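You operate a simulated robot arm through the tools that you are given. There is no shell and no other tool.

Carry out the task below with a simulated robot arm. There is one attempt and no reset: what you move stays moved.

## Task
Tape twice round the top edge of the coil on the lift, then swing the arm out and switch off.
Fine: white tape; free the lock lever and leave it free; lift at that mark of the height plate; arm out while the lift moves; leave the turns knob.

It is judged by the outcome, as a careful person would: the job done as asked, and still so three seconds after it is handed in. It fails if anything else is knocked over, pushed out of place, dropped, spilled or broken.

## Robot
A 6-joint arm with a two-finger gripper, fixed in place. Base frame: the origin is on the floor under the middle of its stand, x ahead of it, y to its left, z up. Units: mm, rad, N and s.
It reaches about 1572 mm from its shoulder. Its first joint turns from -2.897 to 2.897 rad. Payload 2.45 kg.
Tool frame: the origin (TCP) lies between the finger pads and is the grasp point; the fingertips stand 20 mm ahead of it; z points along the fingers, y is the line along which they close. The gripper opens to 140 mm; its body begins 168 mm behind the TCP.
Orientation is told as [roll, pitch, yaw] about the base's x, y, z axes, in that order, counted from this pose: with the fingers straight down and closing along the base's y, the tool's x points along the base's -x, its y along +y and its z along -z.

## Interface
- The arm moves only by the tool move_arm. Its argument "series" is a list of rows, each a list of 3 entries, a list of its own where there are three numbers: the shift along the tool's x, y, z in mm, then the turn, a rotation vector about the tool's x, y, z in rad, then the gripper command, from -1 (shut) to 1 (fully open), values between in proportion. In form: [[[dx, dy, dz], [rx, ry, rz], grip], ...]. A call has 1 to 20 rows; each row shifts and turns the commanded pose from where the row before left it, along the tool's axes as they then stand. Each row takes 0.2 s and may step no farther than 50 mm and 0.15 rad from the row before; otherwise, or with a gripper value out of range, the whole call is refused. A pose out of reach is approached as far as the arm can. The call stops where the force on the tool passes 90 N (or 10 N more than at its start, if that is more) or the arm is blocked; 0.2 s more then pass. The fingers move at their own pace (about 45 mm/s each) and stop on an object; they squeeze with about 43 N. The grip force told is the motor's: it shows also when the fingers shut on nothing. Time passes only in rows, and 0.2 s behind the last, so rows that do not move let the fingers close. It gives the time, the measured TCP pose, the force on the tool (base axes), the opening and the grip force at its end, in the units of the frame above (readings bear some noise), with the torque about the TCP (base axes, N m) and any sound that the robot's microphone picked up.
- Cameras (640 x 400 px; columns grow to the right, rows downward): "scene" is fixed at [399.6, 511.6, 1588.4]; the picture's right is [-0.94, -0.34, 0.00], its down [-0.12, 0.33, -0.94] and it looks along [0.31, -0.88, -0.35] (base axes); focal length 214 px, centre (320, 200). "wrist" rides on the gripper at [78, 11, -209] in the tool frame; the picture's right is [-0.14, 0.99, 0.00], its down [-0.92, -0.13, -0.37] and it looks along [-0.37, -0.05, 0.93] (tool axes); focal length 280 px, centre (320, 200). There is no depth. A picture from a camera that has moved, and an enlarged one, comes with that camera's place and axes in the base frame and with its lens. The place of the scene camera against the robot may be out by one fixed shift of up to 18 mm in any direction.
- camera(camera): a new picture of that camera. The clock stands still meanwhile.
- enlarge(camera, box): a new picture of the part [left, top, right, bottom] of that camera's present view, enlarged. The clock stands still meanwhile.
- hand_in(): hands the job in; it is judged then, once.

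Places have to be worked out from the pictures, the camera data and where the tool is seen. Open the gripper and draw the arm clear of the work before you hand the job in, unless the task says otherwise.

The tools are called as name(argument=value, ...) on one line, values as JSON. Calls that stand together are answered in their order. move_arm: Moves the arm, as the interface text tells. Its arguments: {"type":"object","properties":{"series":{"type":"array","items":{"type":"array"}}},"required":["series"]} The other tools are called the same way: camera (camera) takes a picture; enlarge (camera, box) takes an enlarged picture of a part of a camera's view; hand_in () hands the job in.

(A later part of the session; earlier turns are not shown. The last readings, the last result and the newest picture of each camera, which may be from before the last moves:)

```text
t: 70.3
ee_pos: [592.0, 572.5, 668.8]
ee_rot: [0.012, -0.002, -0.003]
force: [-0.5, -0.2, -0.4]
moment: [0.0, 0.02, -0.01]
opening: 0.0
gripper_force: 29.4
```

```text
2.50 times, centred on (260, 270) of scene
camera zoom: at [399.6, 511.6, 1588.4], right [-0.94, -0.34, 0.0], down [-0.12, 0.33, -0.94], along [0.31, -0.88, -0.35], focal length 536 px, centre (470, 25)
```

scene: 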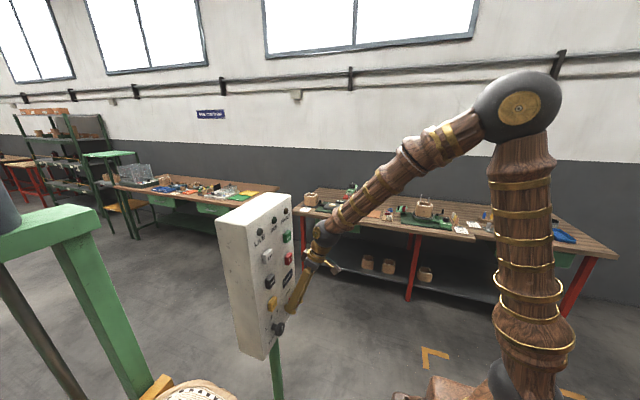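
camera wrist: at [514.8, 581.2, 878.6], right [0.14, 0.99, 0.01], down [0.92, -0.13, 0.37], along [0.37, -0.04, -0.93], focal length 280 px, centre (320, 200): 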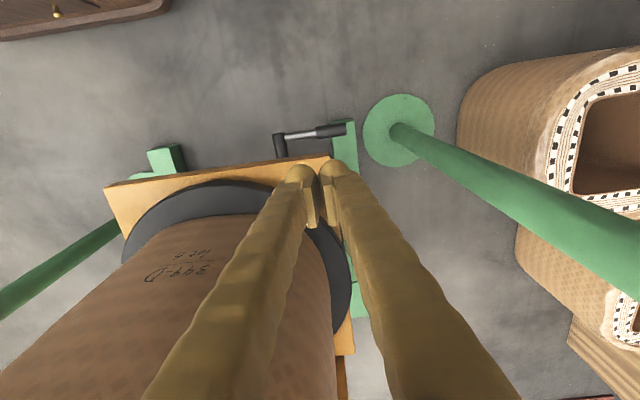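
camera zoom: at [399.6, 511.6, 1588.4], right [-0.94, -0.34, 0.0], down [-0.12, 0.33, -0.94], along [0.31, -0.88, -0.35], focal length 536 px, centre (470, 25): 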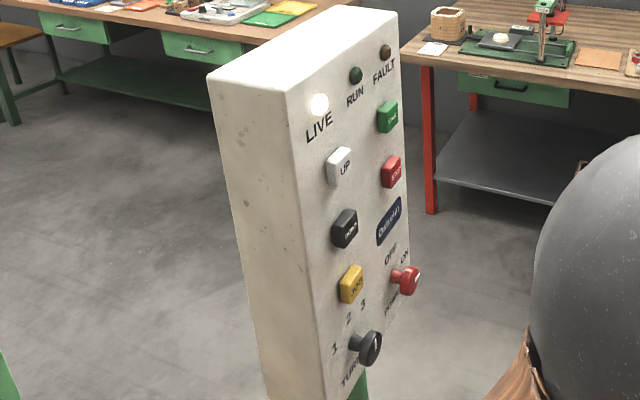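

The lever lies flat and stays. Now I go up and across to the panel for the UP button (≈(712, 53, 1229)).

move_arm(series=[[[0, 0, -48], [0, 0, 0], -1], [[0, 0, -48], [0, 0, 0], -1], [[0, 0, -48], [0, 0, 0], -1], [[0, 0, -48], [0, 0, 0], -1], [[0, 0, -48], [0, 0, 0], -1], [[0, 0, -48], [0, 0, 0], -1], [[0, 0, -48], [0, 0, 0], -1], [[0, 0, -48], [0, 0, 0], -1], [[0, 0, -48], [0, 0, 0], -1], [[0, 0, -48], [0, 0, 0], -1], [[0, 0, -48], [0, 0, 0], -1], [[0, 0, -48], [0, 0, 0], -1]])

move_arm(series=[[[0, -48, 0], [0, 0, 0], -1], [[0, -48, 0], [0, 0, 0], -1], [[0, -48, 0], [0, 0, 0], -1], [[0, -48, 0], [0, 0, 0], -1], [[0, -48, 0], [0, 0, 0], -1], [[0, -48, 0], [0, 0, 0], -1], [[0, -48, 0], [0, 0, 0], -1], [[0, -48, 0], [0, 0, 0], -1], [[0, -48, 0], [0, 0, 0], -1], [[0, -48, 0], [0, 0, 0], -1], [[0, -48, 0], [0, 0, 0], -1], [[0, 0, 0], [0, -0.1, 0], -1], [[0, 0, 0], [0, -0.15, 0], -1], [[0, 0, 0], [0, -0.15, 0], -1], [[0, 0, 0], [0, -0.15, 0], -1], [[0, 0, 0], [0, -0.15, 0], -1], [[0, 0, 0], [0, 0, 0], -1]])

camera(camera="wrist")

camera(camera="scene")

```text
t: 72.9
ee_pos: [590.6, 568.3, 1247.2]
ee_rot: [0.007, -0.002, -0.002]
force: [0.1, 0.6, 0.1]
moment: [-0.04, 0.02, 0.01]
opening: 0.0
gripper_force: 29.3
```

```text
t: 76.5
ee_pos: [589.6, 41.3, 1239.9]
ee_rot: [0.014, -0.702, -0.012]
force: [-0.4, -0.2, -0.2]
moment: [0.0, 0.01, -0.01]
opening: 0.0
gripper_force: 29.3
```

```text
taken
camera wrist: at [395.8, 49.6, 1349.2], right [0.11, 0.99, 0.1], down [0.46, -0.14, 0.87], along [0.88, -0.05, -0.47], focal length 280 px, centre (320, 200)
```

wrist: 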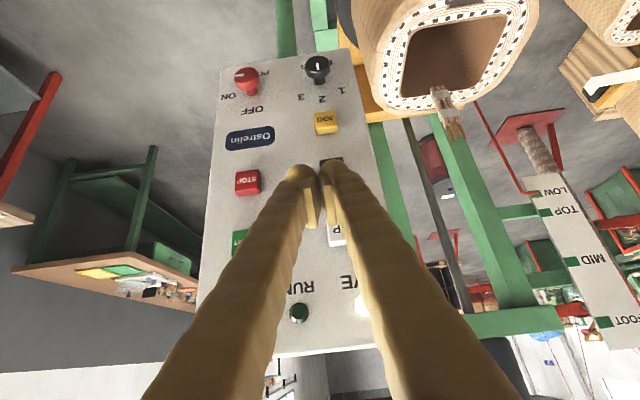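

```text
taken
```

scene: 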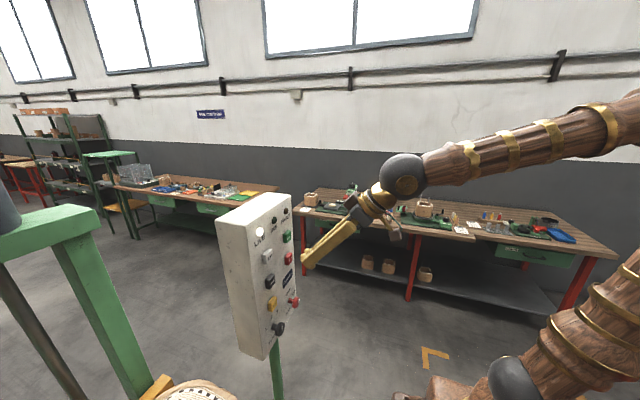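

The height plate is visible in this view while I press. I approach UP with the +y finger aligned to it, stopping ~20 mm short.

move_arm(series=[[[-28.5, -1, 28.1], [0, 0, 0], -1], [[-28.5, -1, 28.1], [0, 0, 0], -1], [[0, 0, 0], [0, 0, 0], -1]])

camera(camera="wrist")

enlarge(camera="scene", box=[210, 190, 330, 330])

```text
t: 77.3
ee_pos: [673.9, 38.4, 1232.9]
ee_rot: [0.012, -0.703, -0.011]
force: [-0.6, -0.6, -0.2]
moment: [0.04, 0.02, 0.01]
opening: 0.0
gripper_force: 29.5
```

```text
taken
camera wrist: at [479.3, 47.1, 1342.7], right [0.11, 0.99, 0.1], down [0.47, -0.14, 0.87], along [0.88, -0.05, -0.48], focal length 280 px, centre (320, 200)
```

wrist: 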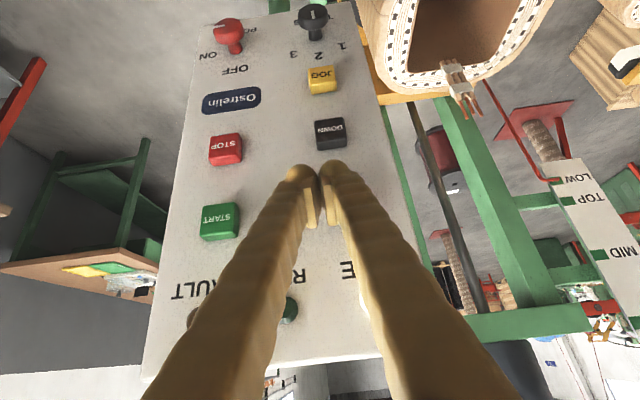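

```text
2.86 times, centred on (270, 260) of scene
camera zoom: at [399.6, 511.6, 1588.4], right [-0.94, -0.34, 0.0], down [-0.12, 0.33, -0.94], along [0.31, -0.88, -0.35], focal length 613 px, centre (463, 29)
```

zoom: 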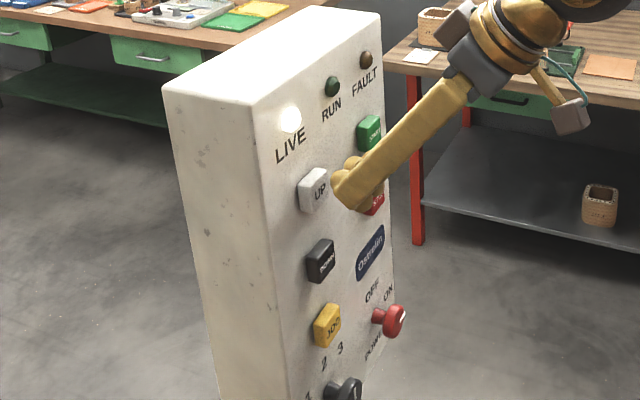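

The +y fingertip lines up with UP in the scene view. I creep forward 4 mm per row to find contact.

move_arm(series=[[[-3.05, 0, 2.58], [0, 0, 0], -1], [[-3.05, 0, 2.58], [0, 0, 0], -1], [[-3.05, 0, 2.58], [0, 0, 0], -1], [[-3.05, 0, 2.58], [0, 0, 0], -1]])

camera(camera="wrist")

enlarge(camera="scene", box=[210, 190, 330, 330])

```text
t: 78.3
ee_pos: [686.5, 37.2, 1233.0]
ee_rot: [0.014, -0.702, -0.01]
force: [0.4, 0.5, -0.4]
moment: [0.01, 0.0, 0.02]
opening: 0.2
gripper_force: 29.6
```

```text
taken
camera wrist: at [492.9, 46.3, 1342.6], right [0.11, 0.99, 0.1], down [0.47, -0.14, 0.87], along [0.88, -0.05, -0.48], focal length 280 px, centre (320, 200)
```

wrist: 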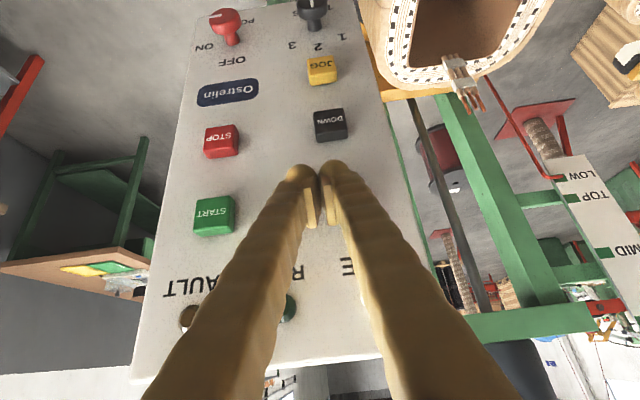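

```text
2.86 times, centred on (270, 260) of scene
camera zoom: at [399.6, 511.6, 1588.4], right [-0.94, -0.34, 0.0], down [-0.12, 0.33, -0.94], along [0.31, -0.88, -0.35], focal length 613 px, centre (463, 29)
```

zoom: 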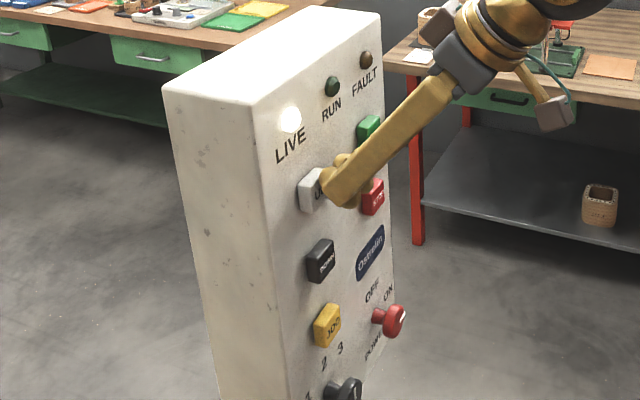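

Still no contact force. I continue in short calls of two 3 mm rows, checking the force and lift pointer each time.

move_arm(series=[[[-2.3, 0, 1.95], [0, 0, 0], -1], [[-2.3, 0, 1.95], [0, 0, 0], -1]])

enlarge(camera="scene", box=[210, 190, 330, 330])

enlarge(camera="wrist", box=[480, 80, 640, 280])

```text
t: 78.9
ee_pos: [692.9, 37.4, 1232.4]
ee_rot: [0.013, -0.699, -0.01]
force: [-2.8, 1.0, -0.3]
moment: [-0.01, 0.02, 0.03]
opening: 0.1
gripper_force: 29.6
heard: click
```

```text
2.86 times, centred on (270, 260) of scene
camera zoom: at [399.6, 511.6, 1588.4], right [-0.94, -0.34, 0.0], down [-0.12, 0.33, -0.94], along [0.31, -0.88, -0.35], focal length 613 px, centre (463, 29)
```

zoom: 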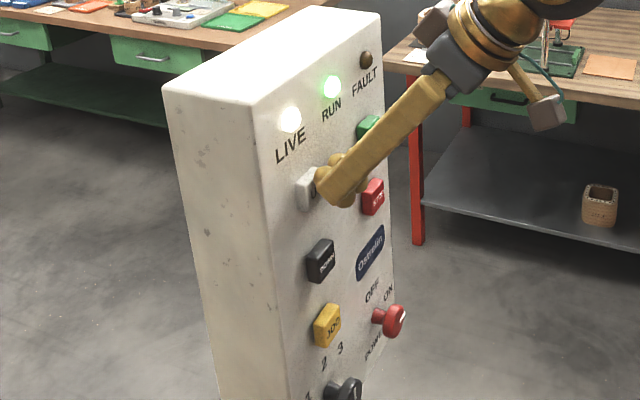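

```text
2.00 times, centred on (560, 180) of wrist
camera zoom: at [498.9, 46.6, 1342.4], right [0.11, 0.99, 0.1], down [0.47, -0.14, 0.87], along [0.88, -0.05, -0.48], focal length 561 px, centre (-160, 240)
```

zoom: 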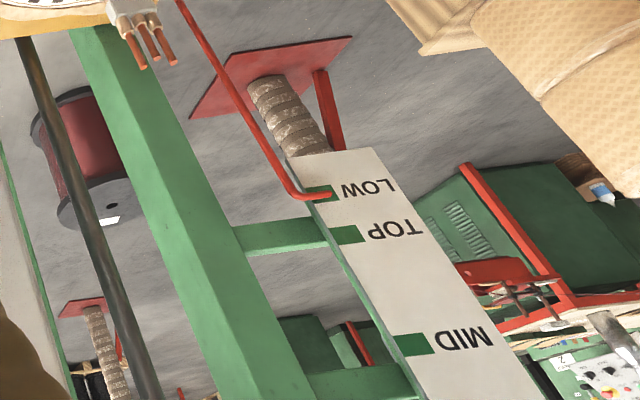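

Click heard and RUN is lit: the lift is running up. I hold the button for a short moment and check the pointer.

move_arm(series=[[[0, 0, 0], [0, 0, 0], -1]])

enlarge(camera="wrist", box=[480, 80, 640, 280])

```text
t: 79.3
ee_pos: [692.1, 37.5, 1232.4]
ee_rot: [0.012, -0.703, -0.011]
force: [-3.4, 0.0, -1.1]
moment: [0.0, 0.07, 0.03]
opening: 0.3
gripper_force: 29.4
```

```text
2.00 times, centred on (560, 180) of wrist
camera zoom: at [498.9, 46.5, 1342.4], right [0.11, 0.99, 0.1], down [0.47, -0.14, 0.87], along [0.88, -0.05, -0.48], focal length 561 px, centre (-160, 240)
```

zoom: 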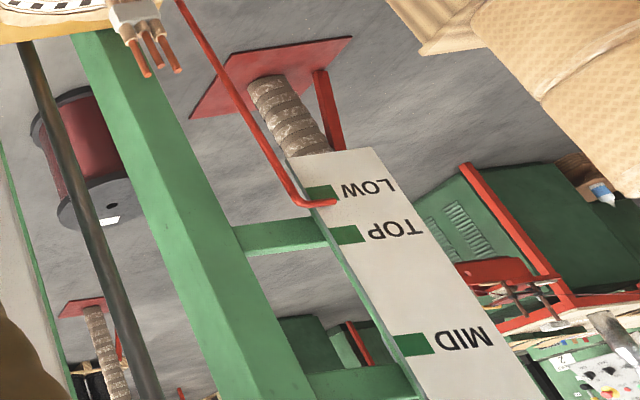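

The pointer moves about 28 mm/s; roughly 46 mm remain to TOP. I keep holding in place for ~0.8 s more.

move_arm(series=[[[0, 0, 0], [0, 0, 0], -1], [[0, 0, 0], [0, 0, 0], -1], [[0, 0, 0], [0, 0, 0], -1]])

enlarge(camera="wrist", box=[480, 80, 640, 280])

```text
t: 80.1
ee_pos: [692.7, 37.5, 1232.0]
ee_rot: [0.012, -0.702, -0.011]
force: [-3.2, -0.9, -1.3]
moment: [-0.04, 0.02, 0.04]
opening: 0.0
gripper_force: 29.2
```

```text
2.00 times, centred on (560, 180) of wrist
camera zoom: at [498.9, 46.5, 1342.5], right [0.11, 0.99, 0.1], down [0.47, -0.14, 0.87], along [0.88, -0.05, -0.48], focal length 561 px, centre (-160, 240)
```

zoom: 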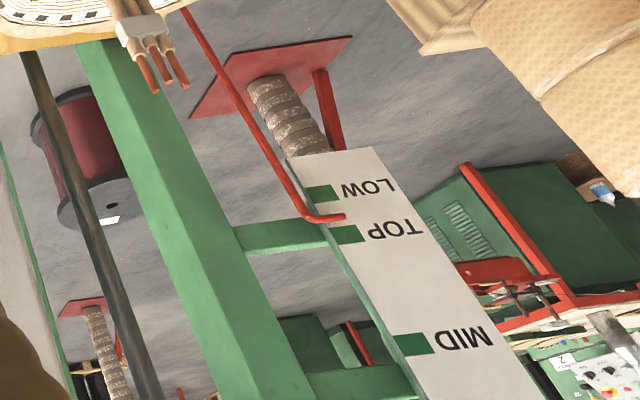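

Pointer is ~16 px (≈22 mm) below TOP. I release the button by backing off 8 mm to see whether the lift is hold‑to‑run.

move_arm(series=[[[6.1, 0, -5.2], [0, 0, 0], -1]])

enlarge(camera="wrist", box=[480, 80, 640, 280])

enlarge(camera="scene", box=[210, 190, 330, 330])

```text
t: 80.5
ee_pos: [684.6, 37.3, 1233.1]
ee_rot: [0.011, -0.702, -0.009]
force: [0.3, 1.2, -1.2]
moment: [0.03, 0.01, -0.03]
opening: 0.2
gripper_force: 29.2
```

```text
2.00 times, centred on (560, 180) of wrist
camera zoom: at [490.2, 47.1, 1343.3], right [0.11, 0.99, 0.1], down [0.47, -0.14, 0.87], along [0.88, -0.05, -0.47], focal length 561 px, centre (-160, 240)
```

zoom: 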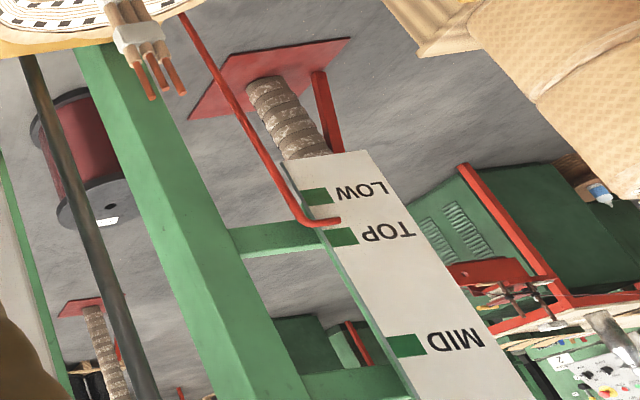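

```text
2.86 times, centred on (270, 260) of scene
camera zoom: at [399.6, 511.6, 1588.4], right [-0.94, -0.34, 0.0], down [-0.12, 0.33, -0.94], along [0.31, -0.88, -0.35], focal length 613 px, centre (463, 29)
```

zoom: 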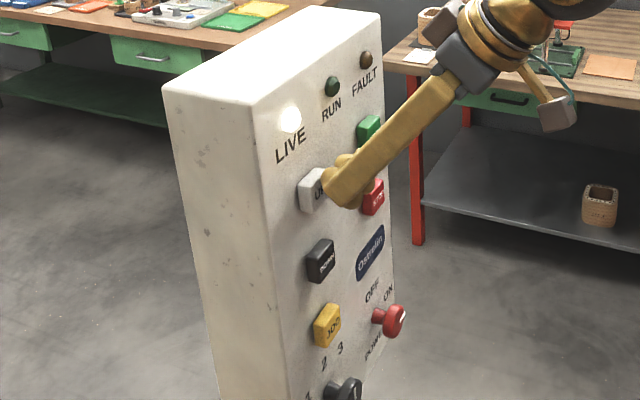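

Releasing stops it (RUN off): hold‑to‑run. About 15 px (~20 mm) remain; I press again briefly.

move_arm(series=[[[-6.1, 0, 5.2], [0, 0, 0], -1]])

enlarge(camera="wrist", box=[520, 140, 600, 240])

```text
t: 80.9
ee_pos: [691.8, 36.7, 1234.7]
ee_rot: [0.014, -0.7, -0.011]
force: [-1.4, 0.9, -0.6]
moment: [0.0, 0.04, 0.04]
opening: 0.1
gripper_force: 29.4
heard: click
```

```text
4.00 times, centred on (560, 190) of wrist
camera zoom: at [498.8, 46.4, 1343.1], right [0.11, 0.99, 0.1], down [0.47, -0.14, 0.87], along [0.88, -0.05, -0.48], focal length 1122 px, centre (-640, 240)
```

zoom: 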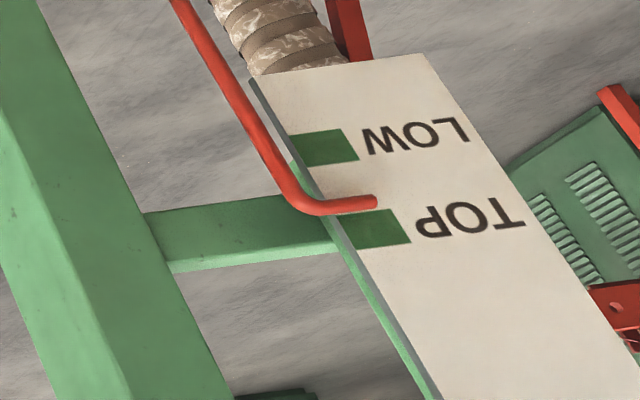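

About 24 px (≈17 mm) remain at this zoom. I hold two rows then release, aiming to land just below centre of the TOP mark.

move_arm(series=[[[0, 0, 0], [0, 0, 0], -1], [[0, 0, 0], [0, 0, 0], -1], [[6.1, 0, -5.2], [0, 0, 0], -1]])

enlarge(camera="wrist", box=[520, 140, 600, 240])

```text
t: 81.7
ee_pos: [684.0, 37.9, 1233.5]
ee_rot: [0.013, -0.701, -0.01]
force: [0.0, 0.1, 0.1]
moment: [-0.01, -0.02, -0.02]
opening: 0.0
gripper_force: 29.6
```

```text
4.00 times, centred on (560, 190) of wrist
camera zoom: at [490.5, 47.4, 1343.9], right [0.11, 0.99, 0.1], down [0.47, -0.14, 0.87], along [0.88, -0.05, -0.47], focal length 1122 px, centre (-640, 240)
```

zoom: 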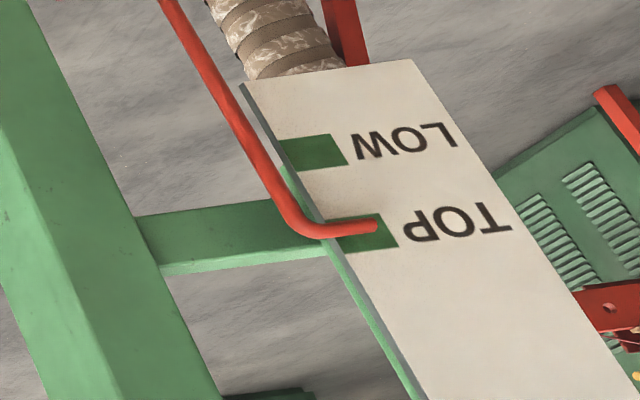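

The pointer is now on the TOP mark, seemingly a few mm below its centre. I zoom further to judge.

enlarge(camera="wrist", box=[545, 180, 585, 210])

```text
13.33 times, centred on (565, 195) of wrist
camera zoom: at [490.5, 47.4, 1343.9], right [0.11, 0.99, 0.1], down [0.47, -0.14, 0.87], along [0.88, -0.05, -0.47], focal length 3738 px, centre (-2947, 267)
```

zoom: 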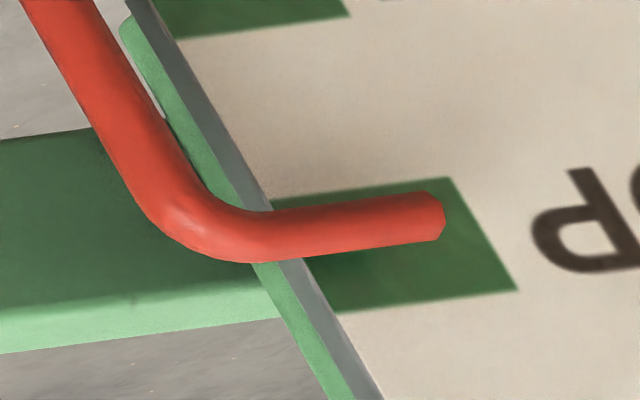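

The pointer's centre is ~4–5 mm below the mark's centre. A very short tap of UP (press row then release row) should give about 4 mm.

move_arm(series=[[[-6.1, 0, 5.2], [0, 0, 0], -1], [[6.1, 0, -5.2], [0, 0, 0], -1]])

enlarge(camera="wrist", box=[545, 180, 585, 210])

enlarge(camera="scene", box=[210, 190, 330, 330])

```text
t: 82.3
ee_pos: [684.9, 37.3, 1232.8]
ee_rot: [0.011, -0.702, -0.011]
force: [0.0, -0.1, 0.3]
moment: [0.02, 0.02, 0.03]
opening: 0.0
gripper_force: 29.1
```

```text
13.33 times, centred on (565, 195) of wrist
camera zoom: at [490.7, 47.3, 1343.2], right [0.11, 0.99, 0.1], down [0.47, -0.14, 0.87], along [0.88, -0.05, -0.48], focal length 3738 px, centre (-2947, 267)
```

zoom: 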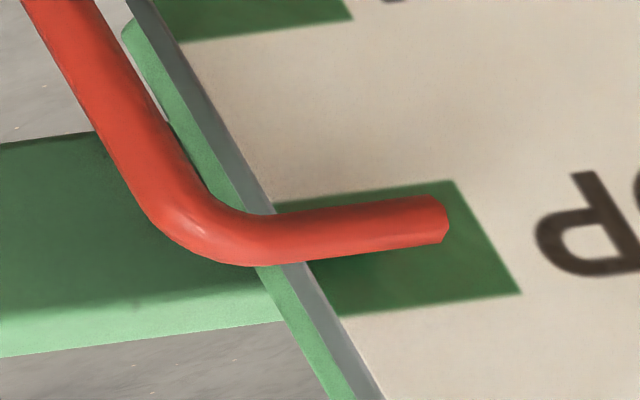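

```text
2.86 times, centred on (270, 260) of scene
camera zoom: at [399.6, 511.6, 1588.4], right [-0.94, -0.34, 0.0], down [-0.12, 0.33, -0.94], along [0.31, -0.88, -0.35], focal length 613 px, centre (463, 29)
```

zoom: 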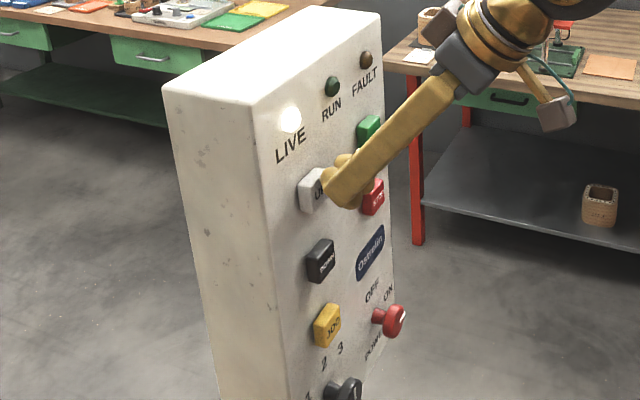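

No click that time — the tap was too shallow. I tap slightly deeper (10 mm forward, then back).

move_arm(series=[[[-7.8, 0, 6.6], [0, 0, 0], -1], [[7.8, 0, -6.6], [0, 0, 0], -1]])

enlarge(camera="wrist", box=[545, 180, 585, 210])

```text
t: 82.9
ee_pos: [684.6, 37.3, 1232.0]
ee_rot: [0.012, -0.701, -0.011]
force: [0.1, 0.2, -0.4]
moment: [0.0, 0.01, -0.03]
opening: 0.0
gripper_force: 29.3
heard: click
```

```text
13.33 times, centred on (565, 195) of wrist
camera zoom: at [490.2, 47.0, 1343.0], right [0.11, 0.99, 0.1], down [0.47, -0.14, 0.87], along [0.88, -0.05, -0.48], focal length 3738 px, centre (-2947, 267)
```

zoom: 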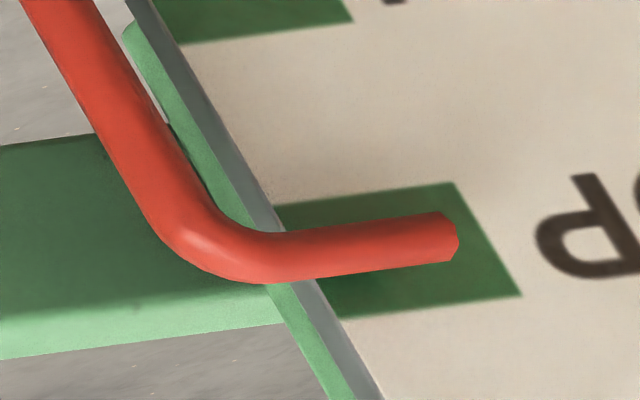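

The pointer now sits within ~1–2 mm of the TOP mark's centre. RUN is off; I back away from the panel and head toward the tape arm's handle, going vertical first.

move_arm(series=[[[30, 0, -25], [0, 0, 0], -1], [[30, 0, -25], [0, 0, 0], -1], [[15, 0, -13], [0, 0.1, 0], -1], [[0, 0, 0], [0, 0.15, 0], -1], [[0, 0, 0], [0, 0.15, 0], -1], [[0, 0, 0], [0, 0.15, 0], -1], [[0, 0, 0], [0, 0.15, 0], -1], [[20, 40, 0], [0, 0, 0], -1], [[20, 40, 0], [0, 0, 0], -1], [[20, 40, 0], [0, 0, 0], -1], [[20, 40, 0], [0, 0, 0], 0], [[20, 40, 0], [0, 0, 0], 1], [[0, 48, 0], [0, 0, 0], 1], [[0, 48, 0], [0, 0, 0], 1], [[0, 48, 0], [0, 0, 0], 1], [[0, 48, 0], [0, 0, 0], 1], [[0, 48, 0], [0, 0, 0], 1], [[0, 48, 0], [0, 0, 0], 1]])

camera(camera="wrist")

camera(camera="scene")

```text
t: 86.7
ee_pos: [486.0, 524.0, 1235.8]
ee_rot: [0.012, -0.003, -0.004]
force: [0.1, -0.3, 0.5]
moment: [0.01, 0.02, 0.0]
opening: 139.7
gripper_force: 0.0
```

```text
taken
camera wrist: at [409.1, 532.0, 1445.7], right [0.14, 0.99, 0.01], down [0.92, -0.13, 0.37], along [0.37, -0.04, -0.93], focal length 280 px, centre (320, 200)
```

wrist: 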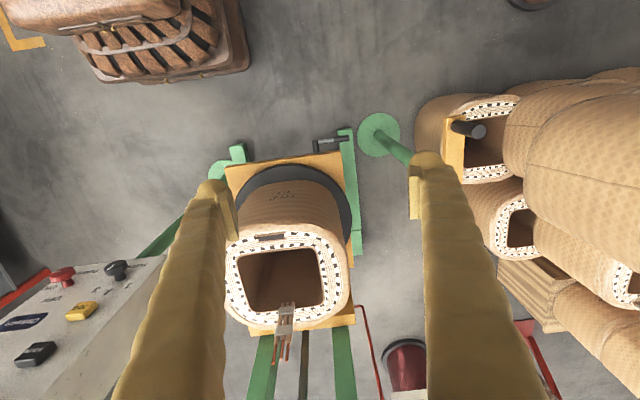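

```text
taken
```

scene: 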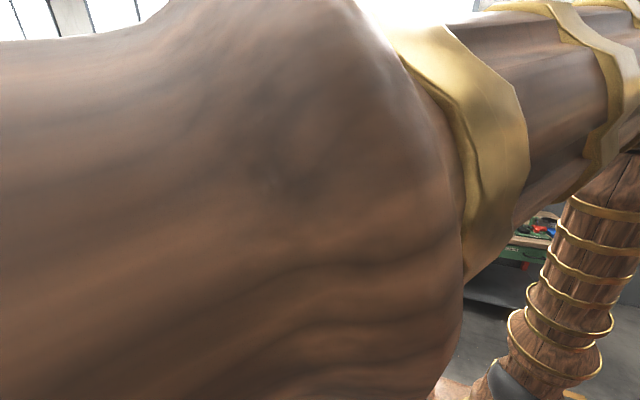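

I continue left toward the tape arm handle to view it from above.

move_arm(series=[[[10, 47, 0], [0, 0, 0], 1], [[10, 47, 0], [0, 0, 0], 1], [[10, 47, 0], [0, 0, 0], 1], [[10, 47, 0], [0, 0, 0], 1], [[10, 47, 0], [0, 0, 0], 1], [[0, 0, 40], [0, 0, 0], 1], [[0, 0, 0], [0, 0, 0], 1]])

camera(camera="wrist")

```text
t: 88.3
ee_pos: [439.1, 762.9, 1199.6]
ee_rot: [0.01, -0.003, -0.001]
force: [-1.2, 0.5, -0.8]
moment: [0.03, -0.02, -0.01]
opening: 139.7
gripper_force: 0.1
```

```text
taken
camera wrist: at [361.1, 771.5, 1409.4], right [0.14, 0.99, 0.01], down [0.92, -0.13, 0.37], along [0.37, -0.04, -0.93], focal length 280 px, centre (320, 200)
```

wrist: 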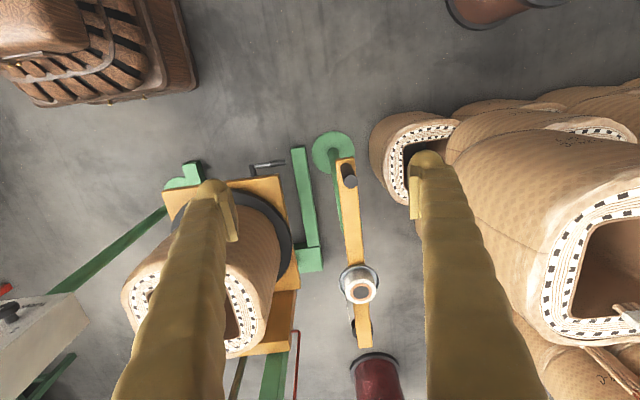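

The tape arm is directly in view: handle, spool and head. I enlarge it.

enlarge(camera="wrist", box=[260, 110, 430, 230])

enlarge(camera="wrist", box=[290, 240, 430, 360])

```text
3.33 times, centred on (345, 170) of wrist
camera zoom: at [361.1, 771.5, 1409.4], right [0.14, 0.99, 0.01], down [0.92, -0.13, 0.37], along [0.37, -0.04, -0.93], focal length 935 px, centre (237, 300)
```

zoom: 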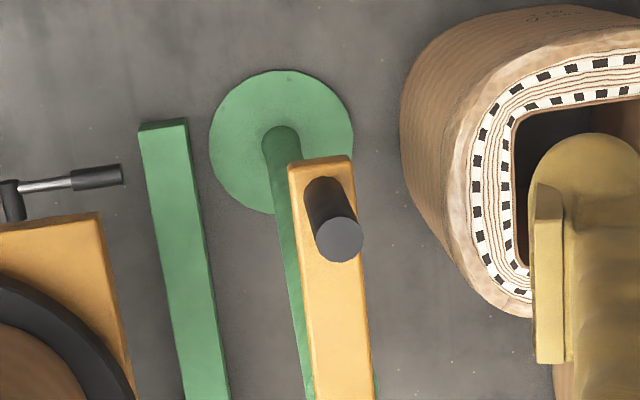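

```text
3.33 times, centred on (360, 300) of wrist
camera zoom: at [361.1, 771.5, 1409.4], right [0.14, 0.99, 0.01], down [0.92, -0.13, 0.37], along [0.37, -0.04, -0.93], focal length 935 px, centre (187, -133)
```

zoom: 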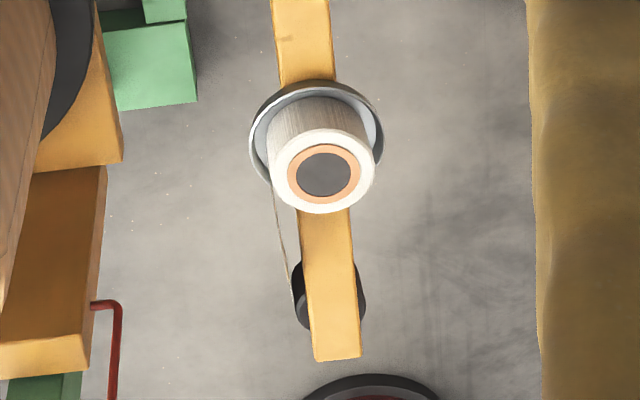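

The tape arm's bar lies along x at y≈809 from x≈506 to 1058, pivot post at ≈(678, 810), handle peg at ≈(524, 809) rising to z≈936. Before pushing I tilt the camera toward +y to check the stored coils near the handle's path.

move_arm(series=[[[0, 0, 0], [-0.12, 0, 0], 1], [[0, 0, 0], [-0.12, 0, 0], 1], [[0, 0, 0], [-0.12, 0, 0], 1], [[0, 0, 0], [-0.12, 0, 0], 1], [[0, 0, 0], [-0.12, 0, 0], 1], [[0, 0, 0], [0, 0, 0], 1]])

camera(camera="wrist")

```text
t: 89.7
ee_pos: [437.4, 763.0, 1199.3]
ee_rot: [0.612, -0.001, -0.002]
force: [-0.1, -0.1, 0.2]
moment: [0.03, -0.01, 0.01]
opening: 139.9
gripper_force: 0.0
```

```text
taken
camera wrist: at [358.8, 650.1, 1377.4], right [0.14, 0.81, 0.57], down [0.92, -0.32, 0.23], along [0.37, 0.49, -0.79], focal length 280 px, centre (320, 200)
```

wrist: 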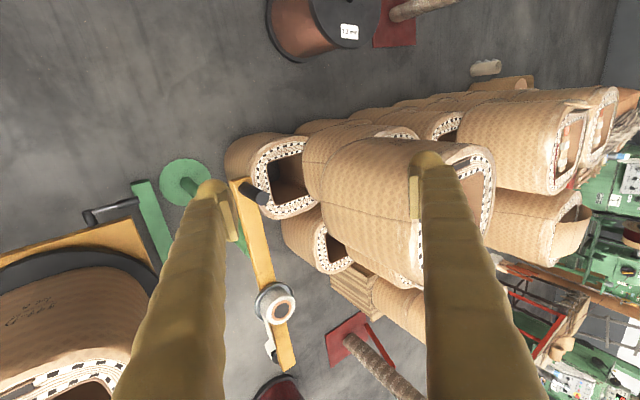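

The stored coils are at y≥1086 at the handle's height, clear of its path. I straighten the tool and move to hover above the handle with the fingers open.

move_arm(series=[[[0, 0, 0], [0.12, 0, 0], 1], [[0, 0, 0], [0.12, 0, 0], 1], [[0, 0, 0], [0.12, 0, 0], 1], [[0, 0, 0], [0.12, 0, 0], 1], [[0, 0, 0], [0.13, 0, 0], 1], [[-30, 15, 20], [0, 0, 0], 1], [[-30, 15, 25], [0, 0, 0], 1], [[-25, 15, 25], [0, 0, 0], 1], [[0, 0, 45], [0, 0, 0], 1], [[0, 0, 45], [0, 0, 0], 1], [[0, 0, 0], [0, 0, 0], 1]])

camera(camera="wrist")

```text
t: 92.1
ee_pos: [520.2, 809.0, 1043.3]
ee_rot: [0.001, -0.001, -0.001]
force: [0.1, -0.9, 0.2]
moment: [0.01, 0.04, -0.01]
opening: 140.1
gripper_force: 0.1
```

```text
taken
camera wrist: at [442.0, 818.4, 1251.4], right [0.14, 0.99, 0.0], down [0.92, -0.13, 0.37], along [0.37, -0.05, -0.93], focal length 280 px, centre (320, 200)
```

wrist: 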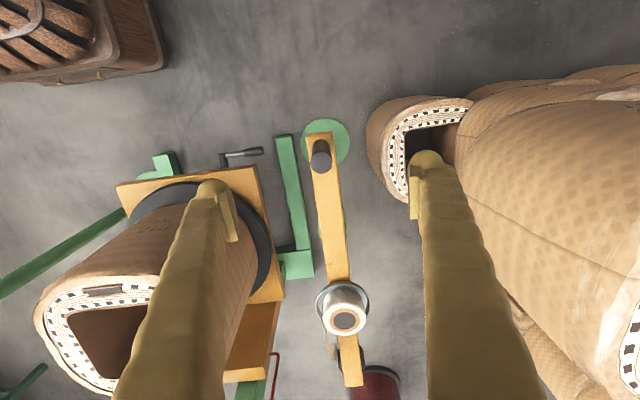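

The handle is right beneath the tool. I lower the open fingers around it to TCP z≈900 (bar top at ~835).

move_arm(series=[[[-3, -1, 36], [0, 0, 0], 1], [[0, 0, 36], [0, 0, 0], 1], [[0, 0, 36], [0, 0, 0], 1], [[0, 0, 34], [0, 0, 0], 0.4], [[0, 0, 0], [0, 0, 0], 0], [[0, 0, 0], [0, 0, 0], -0.3], [[0, 0, 0], [0, 0, 0], -0.3], [[0, 0, 0], [0, 0, 0], -0.3]])

camera(camera="wrist")

```text
t: 93.9
ee_pos: [525.6, 807.0, 897.4]
ee_rot: [-0.001, -0.002, -0.003]
force: [-0.5, -0.5, -0.6]
moment: [0.0, 0.03, -0.01]
opening: 49.0
gripper_force: 0.0
```

```text
taken
camera wrist: at [448.4, 817.6, 1106.2], right [0.14, 0.99, 0.0], down [0.92, -0.13, 0.37], along [0.37, -0.05, -0.93], focal length 280 px, centre (320, 200)
```

wrist: 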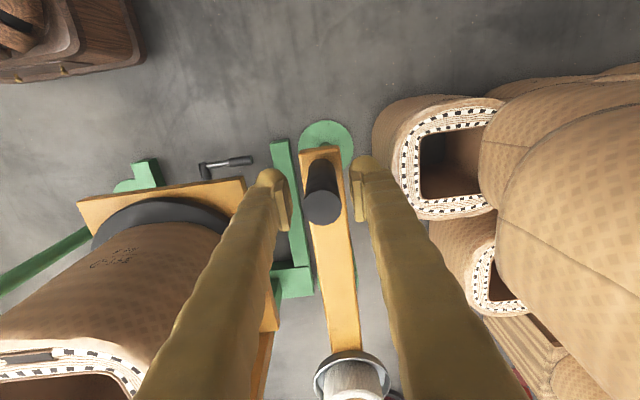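

The handle sits between the fingers (opening 49 mm). I sweep it along its arc about the pivot (R≈152 mm), turning the tool with it, the first ~23° of swing‑in.

move_arm(series=[[[-0.76, 15.2, 0], [0, 0, 0.1], -0.3], [[-0.76, 15.2, 0], [0, 0, 0.1], -0.3], [[-0.76, 15.2, 0], [0, 0, 0.1], -0.3], [[-0.76, 15.2, 0], [0, 0, 0.1], -0.3], [[0, 0, 0], [0, 0, 0], -0.3]])

camera(camera="wrist")

```text
t: 95.1
ee_pos: [537.8, 865.7, 895.2]
ee_rot: [-0.001, -0.002, -0.403]
force: [0.0, 0.1, 0.6]
moment: [-0.04, -0.01, -0.01]
opening: 49.3
gripper_force: 0.1
```

```text
taken
camera wrist: at [471.2, 905.3, 1105.8], right [0.51, 0.86, 0.0], down [0.8, -0.48, 0.37], along [0.32, -0.19, -0.93], focal length 280 px, centre (320, 200)
```

wrist: 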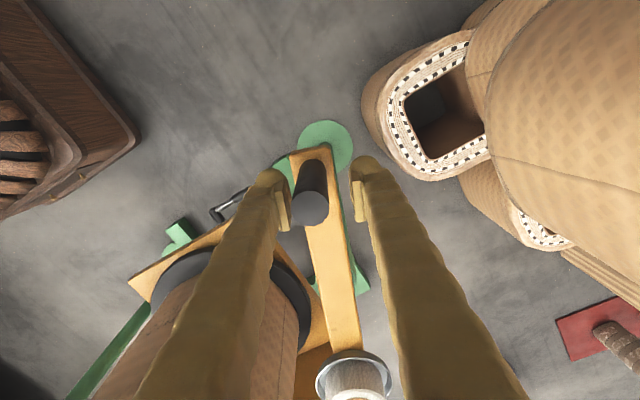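

The bar follows smoothly with no force. I continue three more rows (to ~40°) and check.

move_arm(series=[[[-0.76, 15.2, 0], [0, 0, 0.1], -0.3], [[-0.76, 15.2, 0], [0, 0, 0.1], -0.3], [[-0.76, 15.2, 0], [0, 0, 0.1], -0.3], [[0, 0, 0], [0, 0, 0], -0.3]])

camera(camera="wrist")

```text
t: 96.1
ee_pos: [562.4, 904.4, 897.3]
ee_rot: [0.0, -0.001, -0.704]
force: [-0.3, 0.1, -0.4]
moment: [-0.01, -0.04, 0.05]
opening: 49.0
gripper_force: 0.1
```

```text
taken
camera wrist: at [510.7, 962.5, 1107.6], right [0.75, 0.67, 0.0], down [0.62, -0.69, 0.37], along [0.25, -0.27, -0.93], focal length 280 px, centre (320, 200)
```

wrist: 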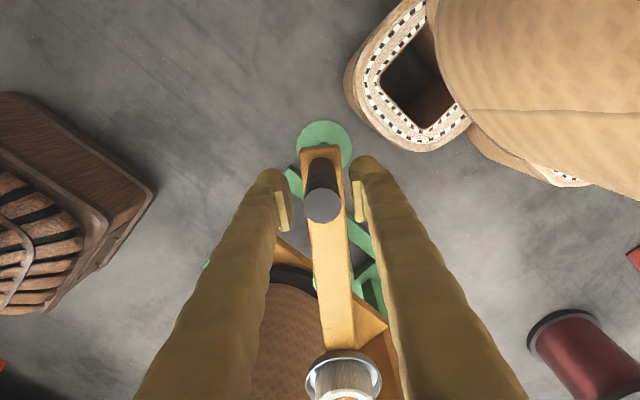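

At ~40° and still free. I go on two more rows and look for contact with the coil.

move_arm(series=[[[-0.76, 15.2, 0], [0, 0, 0.1], -0.3], [[-0.76, 15.2, 0], [0, 0, 0.1], -0.3], [[0, 0, 0], [0, 0, 0], -0.3]])

camera(camera="wrist")

camera(camera="scene")

```text
t: 96.9
ee_pos: [584.1, 923.0, 897.1]
ee_rot: [-0.004, -0.004, -0.903]
force: [-19.7, -81.4, -6.9]
moment: [2.13, -0.73, 2.37]
opening: 85.7
gripper_force: 27.6
```

```text
taken
camera wrist: at [544.6, 991.1, 1106.6], right [0.86, 0.51, 0.0], down [0.47, -0.8, 0.37], along [0.19, -0.32, -0.93], focal length 280 px, centre (320, 200)
```

wrist: 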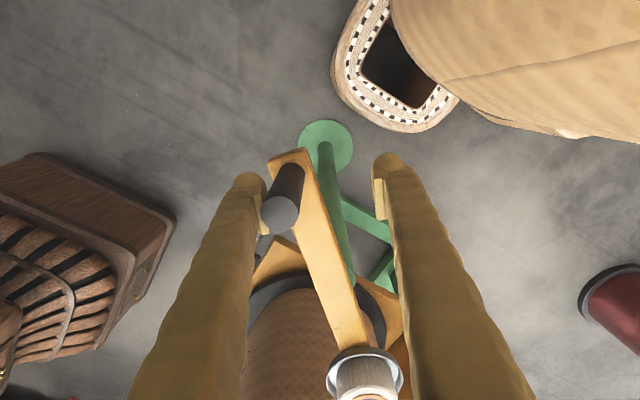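

```text
taken
```

scene: 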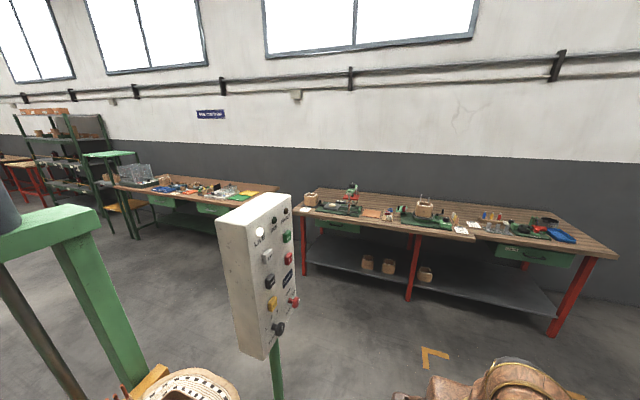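

The arm has met its stop (force −81 N as the finger got pushed open). I immediately back off 22 mm to unload it and then inspect.

move_arm(series=[[[0.5, -22, 0], [0, 0, 0], -0.3], [[0, 0, 0], [0, 0, 0], -0.3]])

camera(camera="wrist")

```text
t: 97.5
ee_pos: [566.2, 914.9, 900.9]
ee_rot: [0.003, 0.0, -0.901]
force: [-0.2, -1.1, 0.3]
moment: [0.03, -0.03, 0.01]
opening: 48.7
gripper_force: 0.1
```

```text
taken
camera wrist: at [526.1, 981.1, 1110.0], right [0.86, 0.51, 0.0], down [0.47, -0.8, 0.37], along [0.19, -0.32, -0.93], focal length 280 px, centre (320, 200)
```

wrist: 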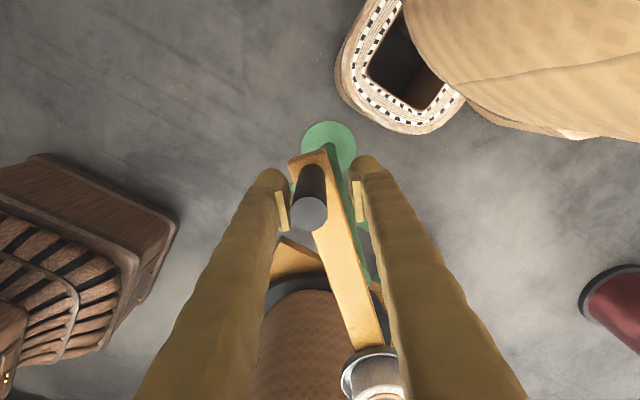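

The arm stays at about 40° swing, handle at ≈(561, 907). I open and rise straight up to check how the head sits against the coil.

move_arm(series=[[[0, -4, 0], [0, 0, 0], 0.2], [[0, 0, 0], [0, 0, 0], 0.2], [[0, 0, -40], [0, 0, 0], 0.2], [[0, 0, -48], [0, 0, 0], 0.2], [[0, 0, -48], [0, 0, 0], 0.2], [[0, 0, -48], [0, 0, 0], 0.2], [[0, 0, -48], [0, 0, 0], 0.5], [[0, 0, -48], [0, 0, 0], 1], [[0, 0, 0], [0, 0, 0], 1]])

camera(camera="wrist")

```text
t: 99.5
ee_pos: [561.7, 910.3, 1179.3]
ee_rot: [0.0, -0.002, -0.902]
force: [0.3, 0.2, -0.5]
moment: [0.01, -0.03, -0.01]
opening: 139.9
gripper_force: 0.0
```

```text
taken
camera wrist: at [521.7, 976.8, 1388.7], right [0.86, 0.51, 0.0], down [0.47, -0.8, 0.37], along [0.19, -0.32, -0.93], focal length 280 px, centre (320, 200)
```

wrist: 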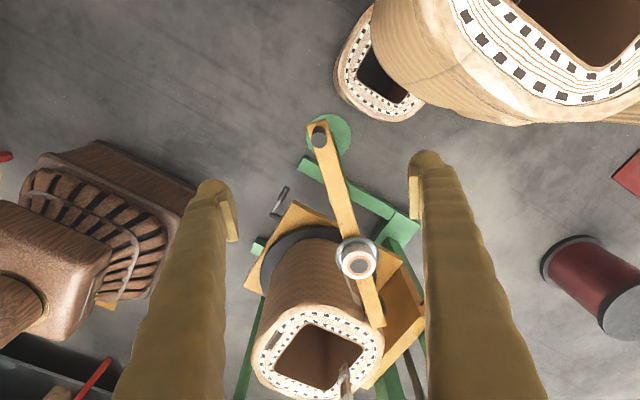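

enlarge(camera="wrist", box=[240, 190, 440, 400])

```text
1.90 times, centred on (340, 295) of wrist
camera zoom: at [521.7, 976.8, 1388.7], right [0.86, 0.51, 0.0], down [0.47, -0.8, 0.37], along [0.19, -0.32, -0.93], focal length 534 px, centre (282, 19)
```

zoom: 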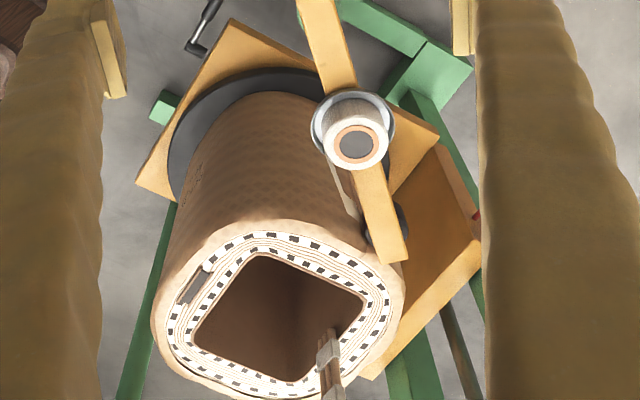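

The roller sits against the coil's side at its top edge with the white tape led to it. Now I return to the panel for START: unwind the yaw, shut the fingers, and travel back at height.

move_arm(series=[[[0, 0, -30], [0, 0, -0.15], 0], [[0, 0, -25], [0, 0, -0.15], -1], [[0, 0, 0], [0, 0, -0.15], -1], [[0, 0, 0], [0, 0, -0.15], -1], [[0, 0, 0], [0, 0, -0.15], -1], [[0, 0, 0], [0, 0, -0.15], -1], [[0, -48, 0], [0, 0, 0], -1], [[0, -48, 0], [0, 0, 0], -1], [[0, -48, 0], [0, 0, 0], -1], [[0, -48, 0], [0, 0, 0], -1], [[0, -48, 0], [0, 0, 0], -1], [[0, -48, 0], [0, 0, 0], -1], [[0, -48, 0], [0, 0, 0], -1], [[0, -48, 0], [0, 0, 0], -1], [[0, -48, 0], [0, 0, 0], -1], [[0, -48, 0], [0, 0, 0], -1]])

move_arm(series=[[[0, -48, 0], [0, 0, 0], -1], [[0, -48, 0], [0, 0, 0], -1], [[0, -48, 0], [0, 0, 0], -1], [[0, -48, 0], [0, 0, 0], -1], [[0, -48, 0], [0, 0, 0], -1], [[0, -48, 0], [0, 0, 0], -1], [[0, -48, 0], [0, 0, 0], -1], [[0, -48, 0], [0, 0, 0], -1], [[0, -48, 0], [0, 0, 0], -1], [[0, -48, 0], [0, 0, 0], -1], [[0, 0, 0], [0, -0.15, 0], -1], [[0, 0, 0], [0, -0.15, 0], -1], [[0, 0, 0], [0, -0.15, 0], -1], [[0, 0, 0], [0, -0.15, 0], -1], [[0, 0, 0], [0, -0.1, 0], -1], [[0, 0, 0], [0, 0, 0], -1]])

camera(camera="wrist")

enlarge(camera="scene", box=[210, 190, 330, 330])

```text
t: 102.9
ee_pos: [562.2, 430.1, 1232.3]
ee_rot: [0.0, -0.002, -0.003]
force: [0.6, -0.6, -1.6]
moment: [-0.02, 0.03, -0.03]
opening: 0.0
gripper_force: 29.3
```

```text
t: 106.3
ee_pos: [559.4, -51.6, 1232.8]
ee_rot: [0.001, -0.704, -0.004]
force: [-0.1, -0.8, -0.4]
moment: [0.0, -0.02, -0.04]
opening: 0.0
gripper_force: 29.6
```

```text
taken
camera wrist: at [366.9, -40.8, 1342.2], right [0.11, 0.99, 0.09], down [0.46, -0.13, 0.88], along [0.88, -0.05, -0.47], focal length 280 px, centre (320, 200)
```

wrist: 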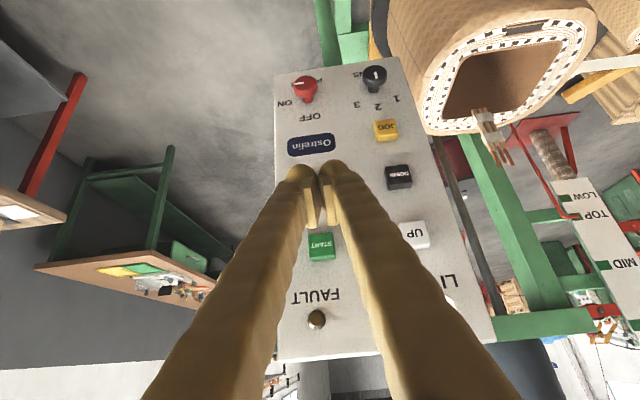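

```text
2.86 times, centred on (270, 260) of scene
camera zoom: at [399.6, 511.6, 1588.4], right [-0.94, -0.34, 0.0], down [-0.12, 0.33, -0.94], along [0.31, -0.88, -0.35], focal length 613 px, centre (463, 29)
```

zoom: 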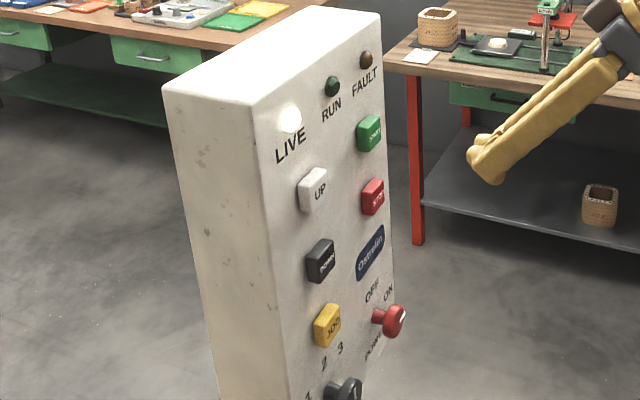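

LIVE on, no FAULT. Let me check the tape head contact in this view before starting.

enlarge(camera="wrist", box=[480, 0, 640, 240])

move_arm(series=[[[-35.8, 0.5, 30.3], [0, 0, 0], -1], [[-35.8, 0.5, 30.3], [0, 0, 0], -1], [[-14.5, 0, 12.3], [0, 0, 0], -1], [[0, 0, 0], [0, 0, 0], -1]])

enlarge(camera="scene", box=[210, 190, 330, 330])

```text
1.67 times, centred on (560, 120) of wrist
camera zoom: at [366.9, -40.8, 1342.2], right [0.11, 0.99, 0.09], down [0.46, -0.13, 0.88], along [0.88, -0.05, -0.47], focal length 467 px, centre (-80, 333)
```

zoom: 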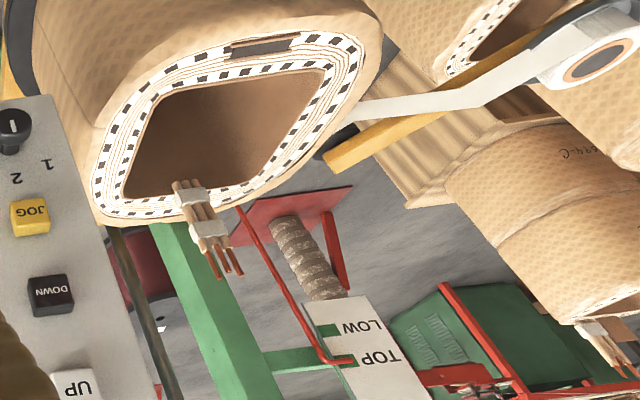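

```text
t: 107.3
ee_pos: [674.2, -51.9, 1232.9]
ee_rot: [-0.001, -0.701, -0.005]
force: [-0.1, 0.9, 0.5]
moment: [-0.02, 0.0, -0.03]
opening: 0.1
gripper_force: 29.7
```

```text
2.86 times, centred on (270, 260) of scene
camera zoom: at [399.6, 511.6, 1588.4], right [-0.94, -0.34, 0.0], down [-0.12, 0.33, -0.94], along [0.31, -0.88, -0.35], focal length 613 px, centre (463, 29)
```

zoom: 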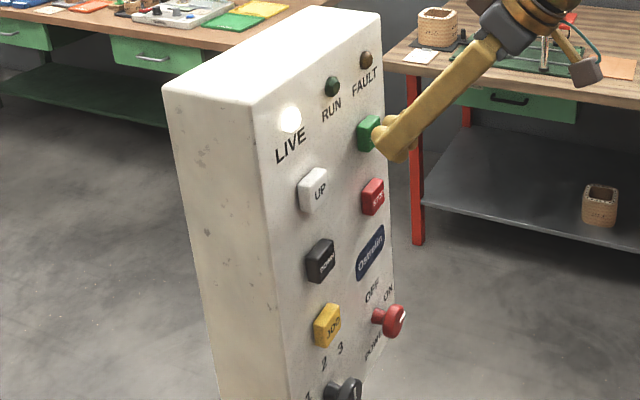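

The tape tail now lies on the coil's top edge, pointer at TOP. The −y finger is in front of START; I creep forward to press it.

move_arm(series=[[[-3.05, 0, 2.58], [0, 0, 0], -1], [[-3.05, 0, 2.58], [0, 0, 0], -1], [[-3.05, 0, 2.58], [0, 0, 0], -1], [[-3.05, 0, 2.58], [0, 0, 0], -1], [[-2.3, 0, 1.95], [0, 0, 0], -1]])

enlarge(camera="scene", box=[210, 190, 330, 330])

camera(camera="wrist")

```text
t: 108.5
ee_pos: [693.0, -50.0, 1232.6]
ee_rot: [0.0, -0.701, -0.003]
force: [-1.9, -1.7, -0.3]
moment: [0.01, 0.04, -0.02]
opening: 0.0
gripper_force: 29.8
heard: click
```

```text
2.86 times, centred on (270, 260) of scene
camera zoom: at [399.6, 511.6, 1588.4], right [-0.94, -0.34, 0.0], down [-0.12, 0.33, -0.94], along [0.31, -0.88, -0.35], focal length 613 px, centre (463, 29)
```

zoom: 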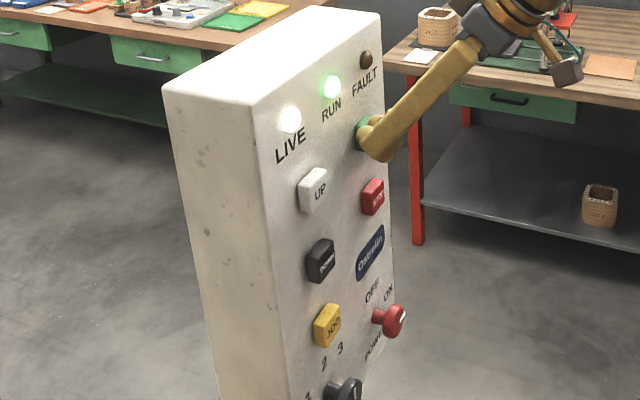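

```text
taken
camera wrist: at [498.5, -39.6, 1342.1], right [0.11, 0.99, 0.09], down [0.47, -0.13, 0.88], along [0.88, -0.05, -0.48], focal length 280 px, centre (320, 200)
```

wrist: 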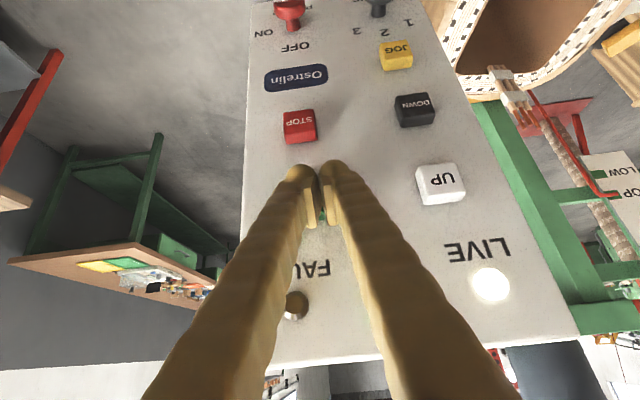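

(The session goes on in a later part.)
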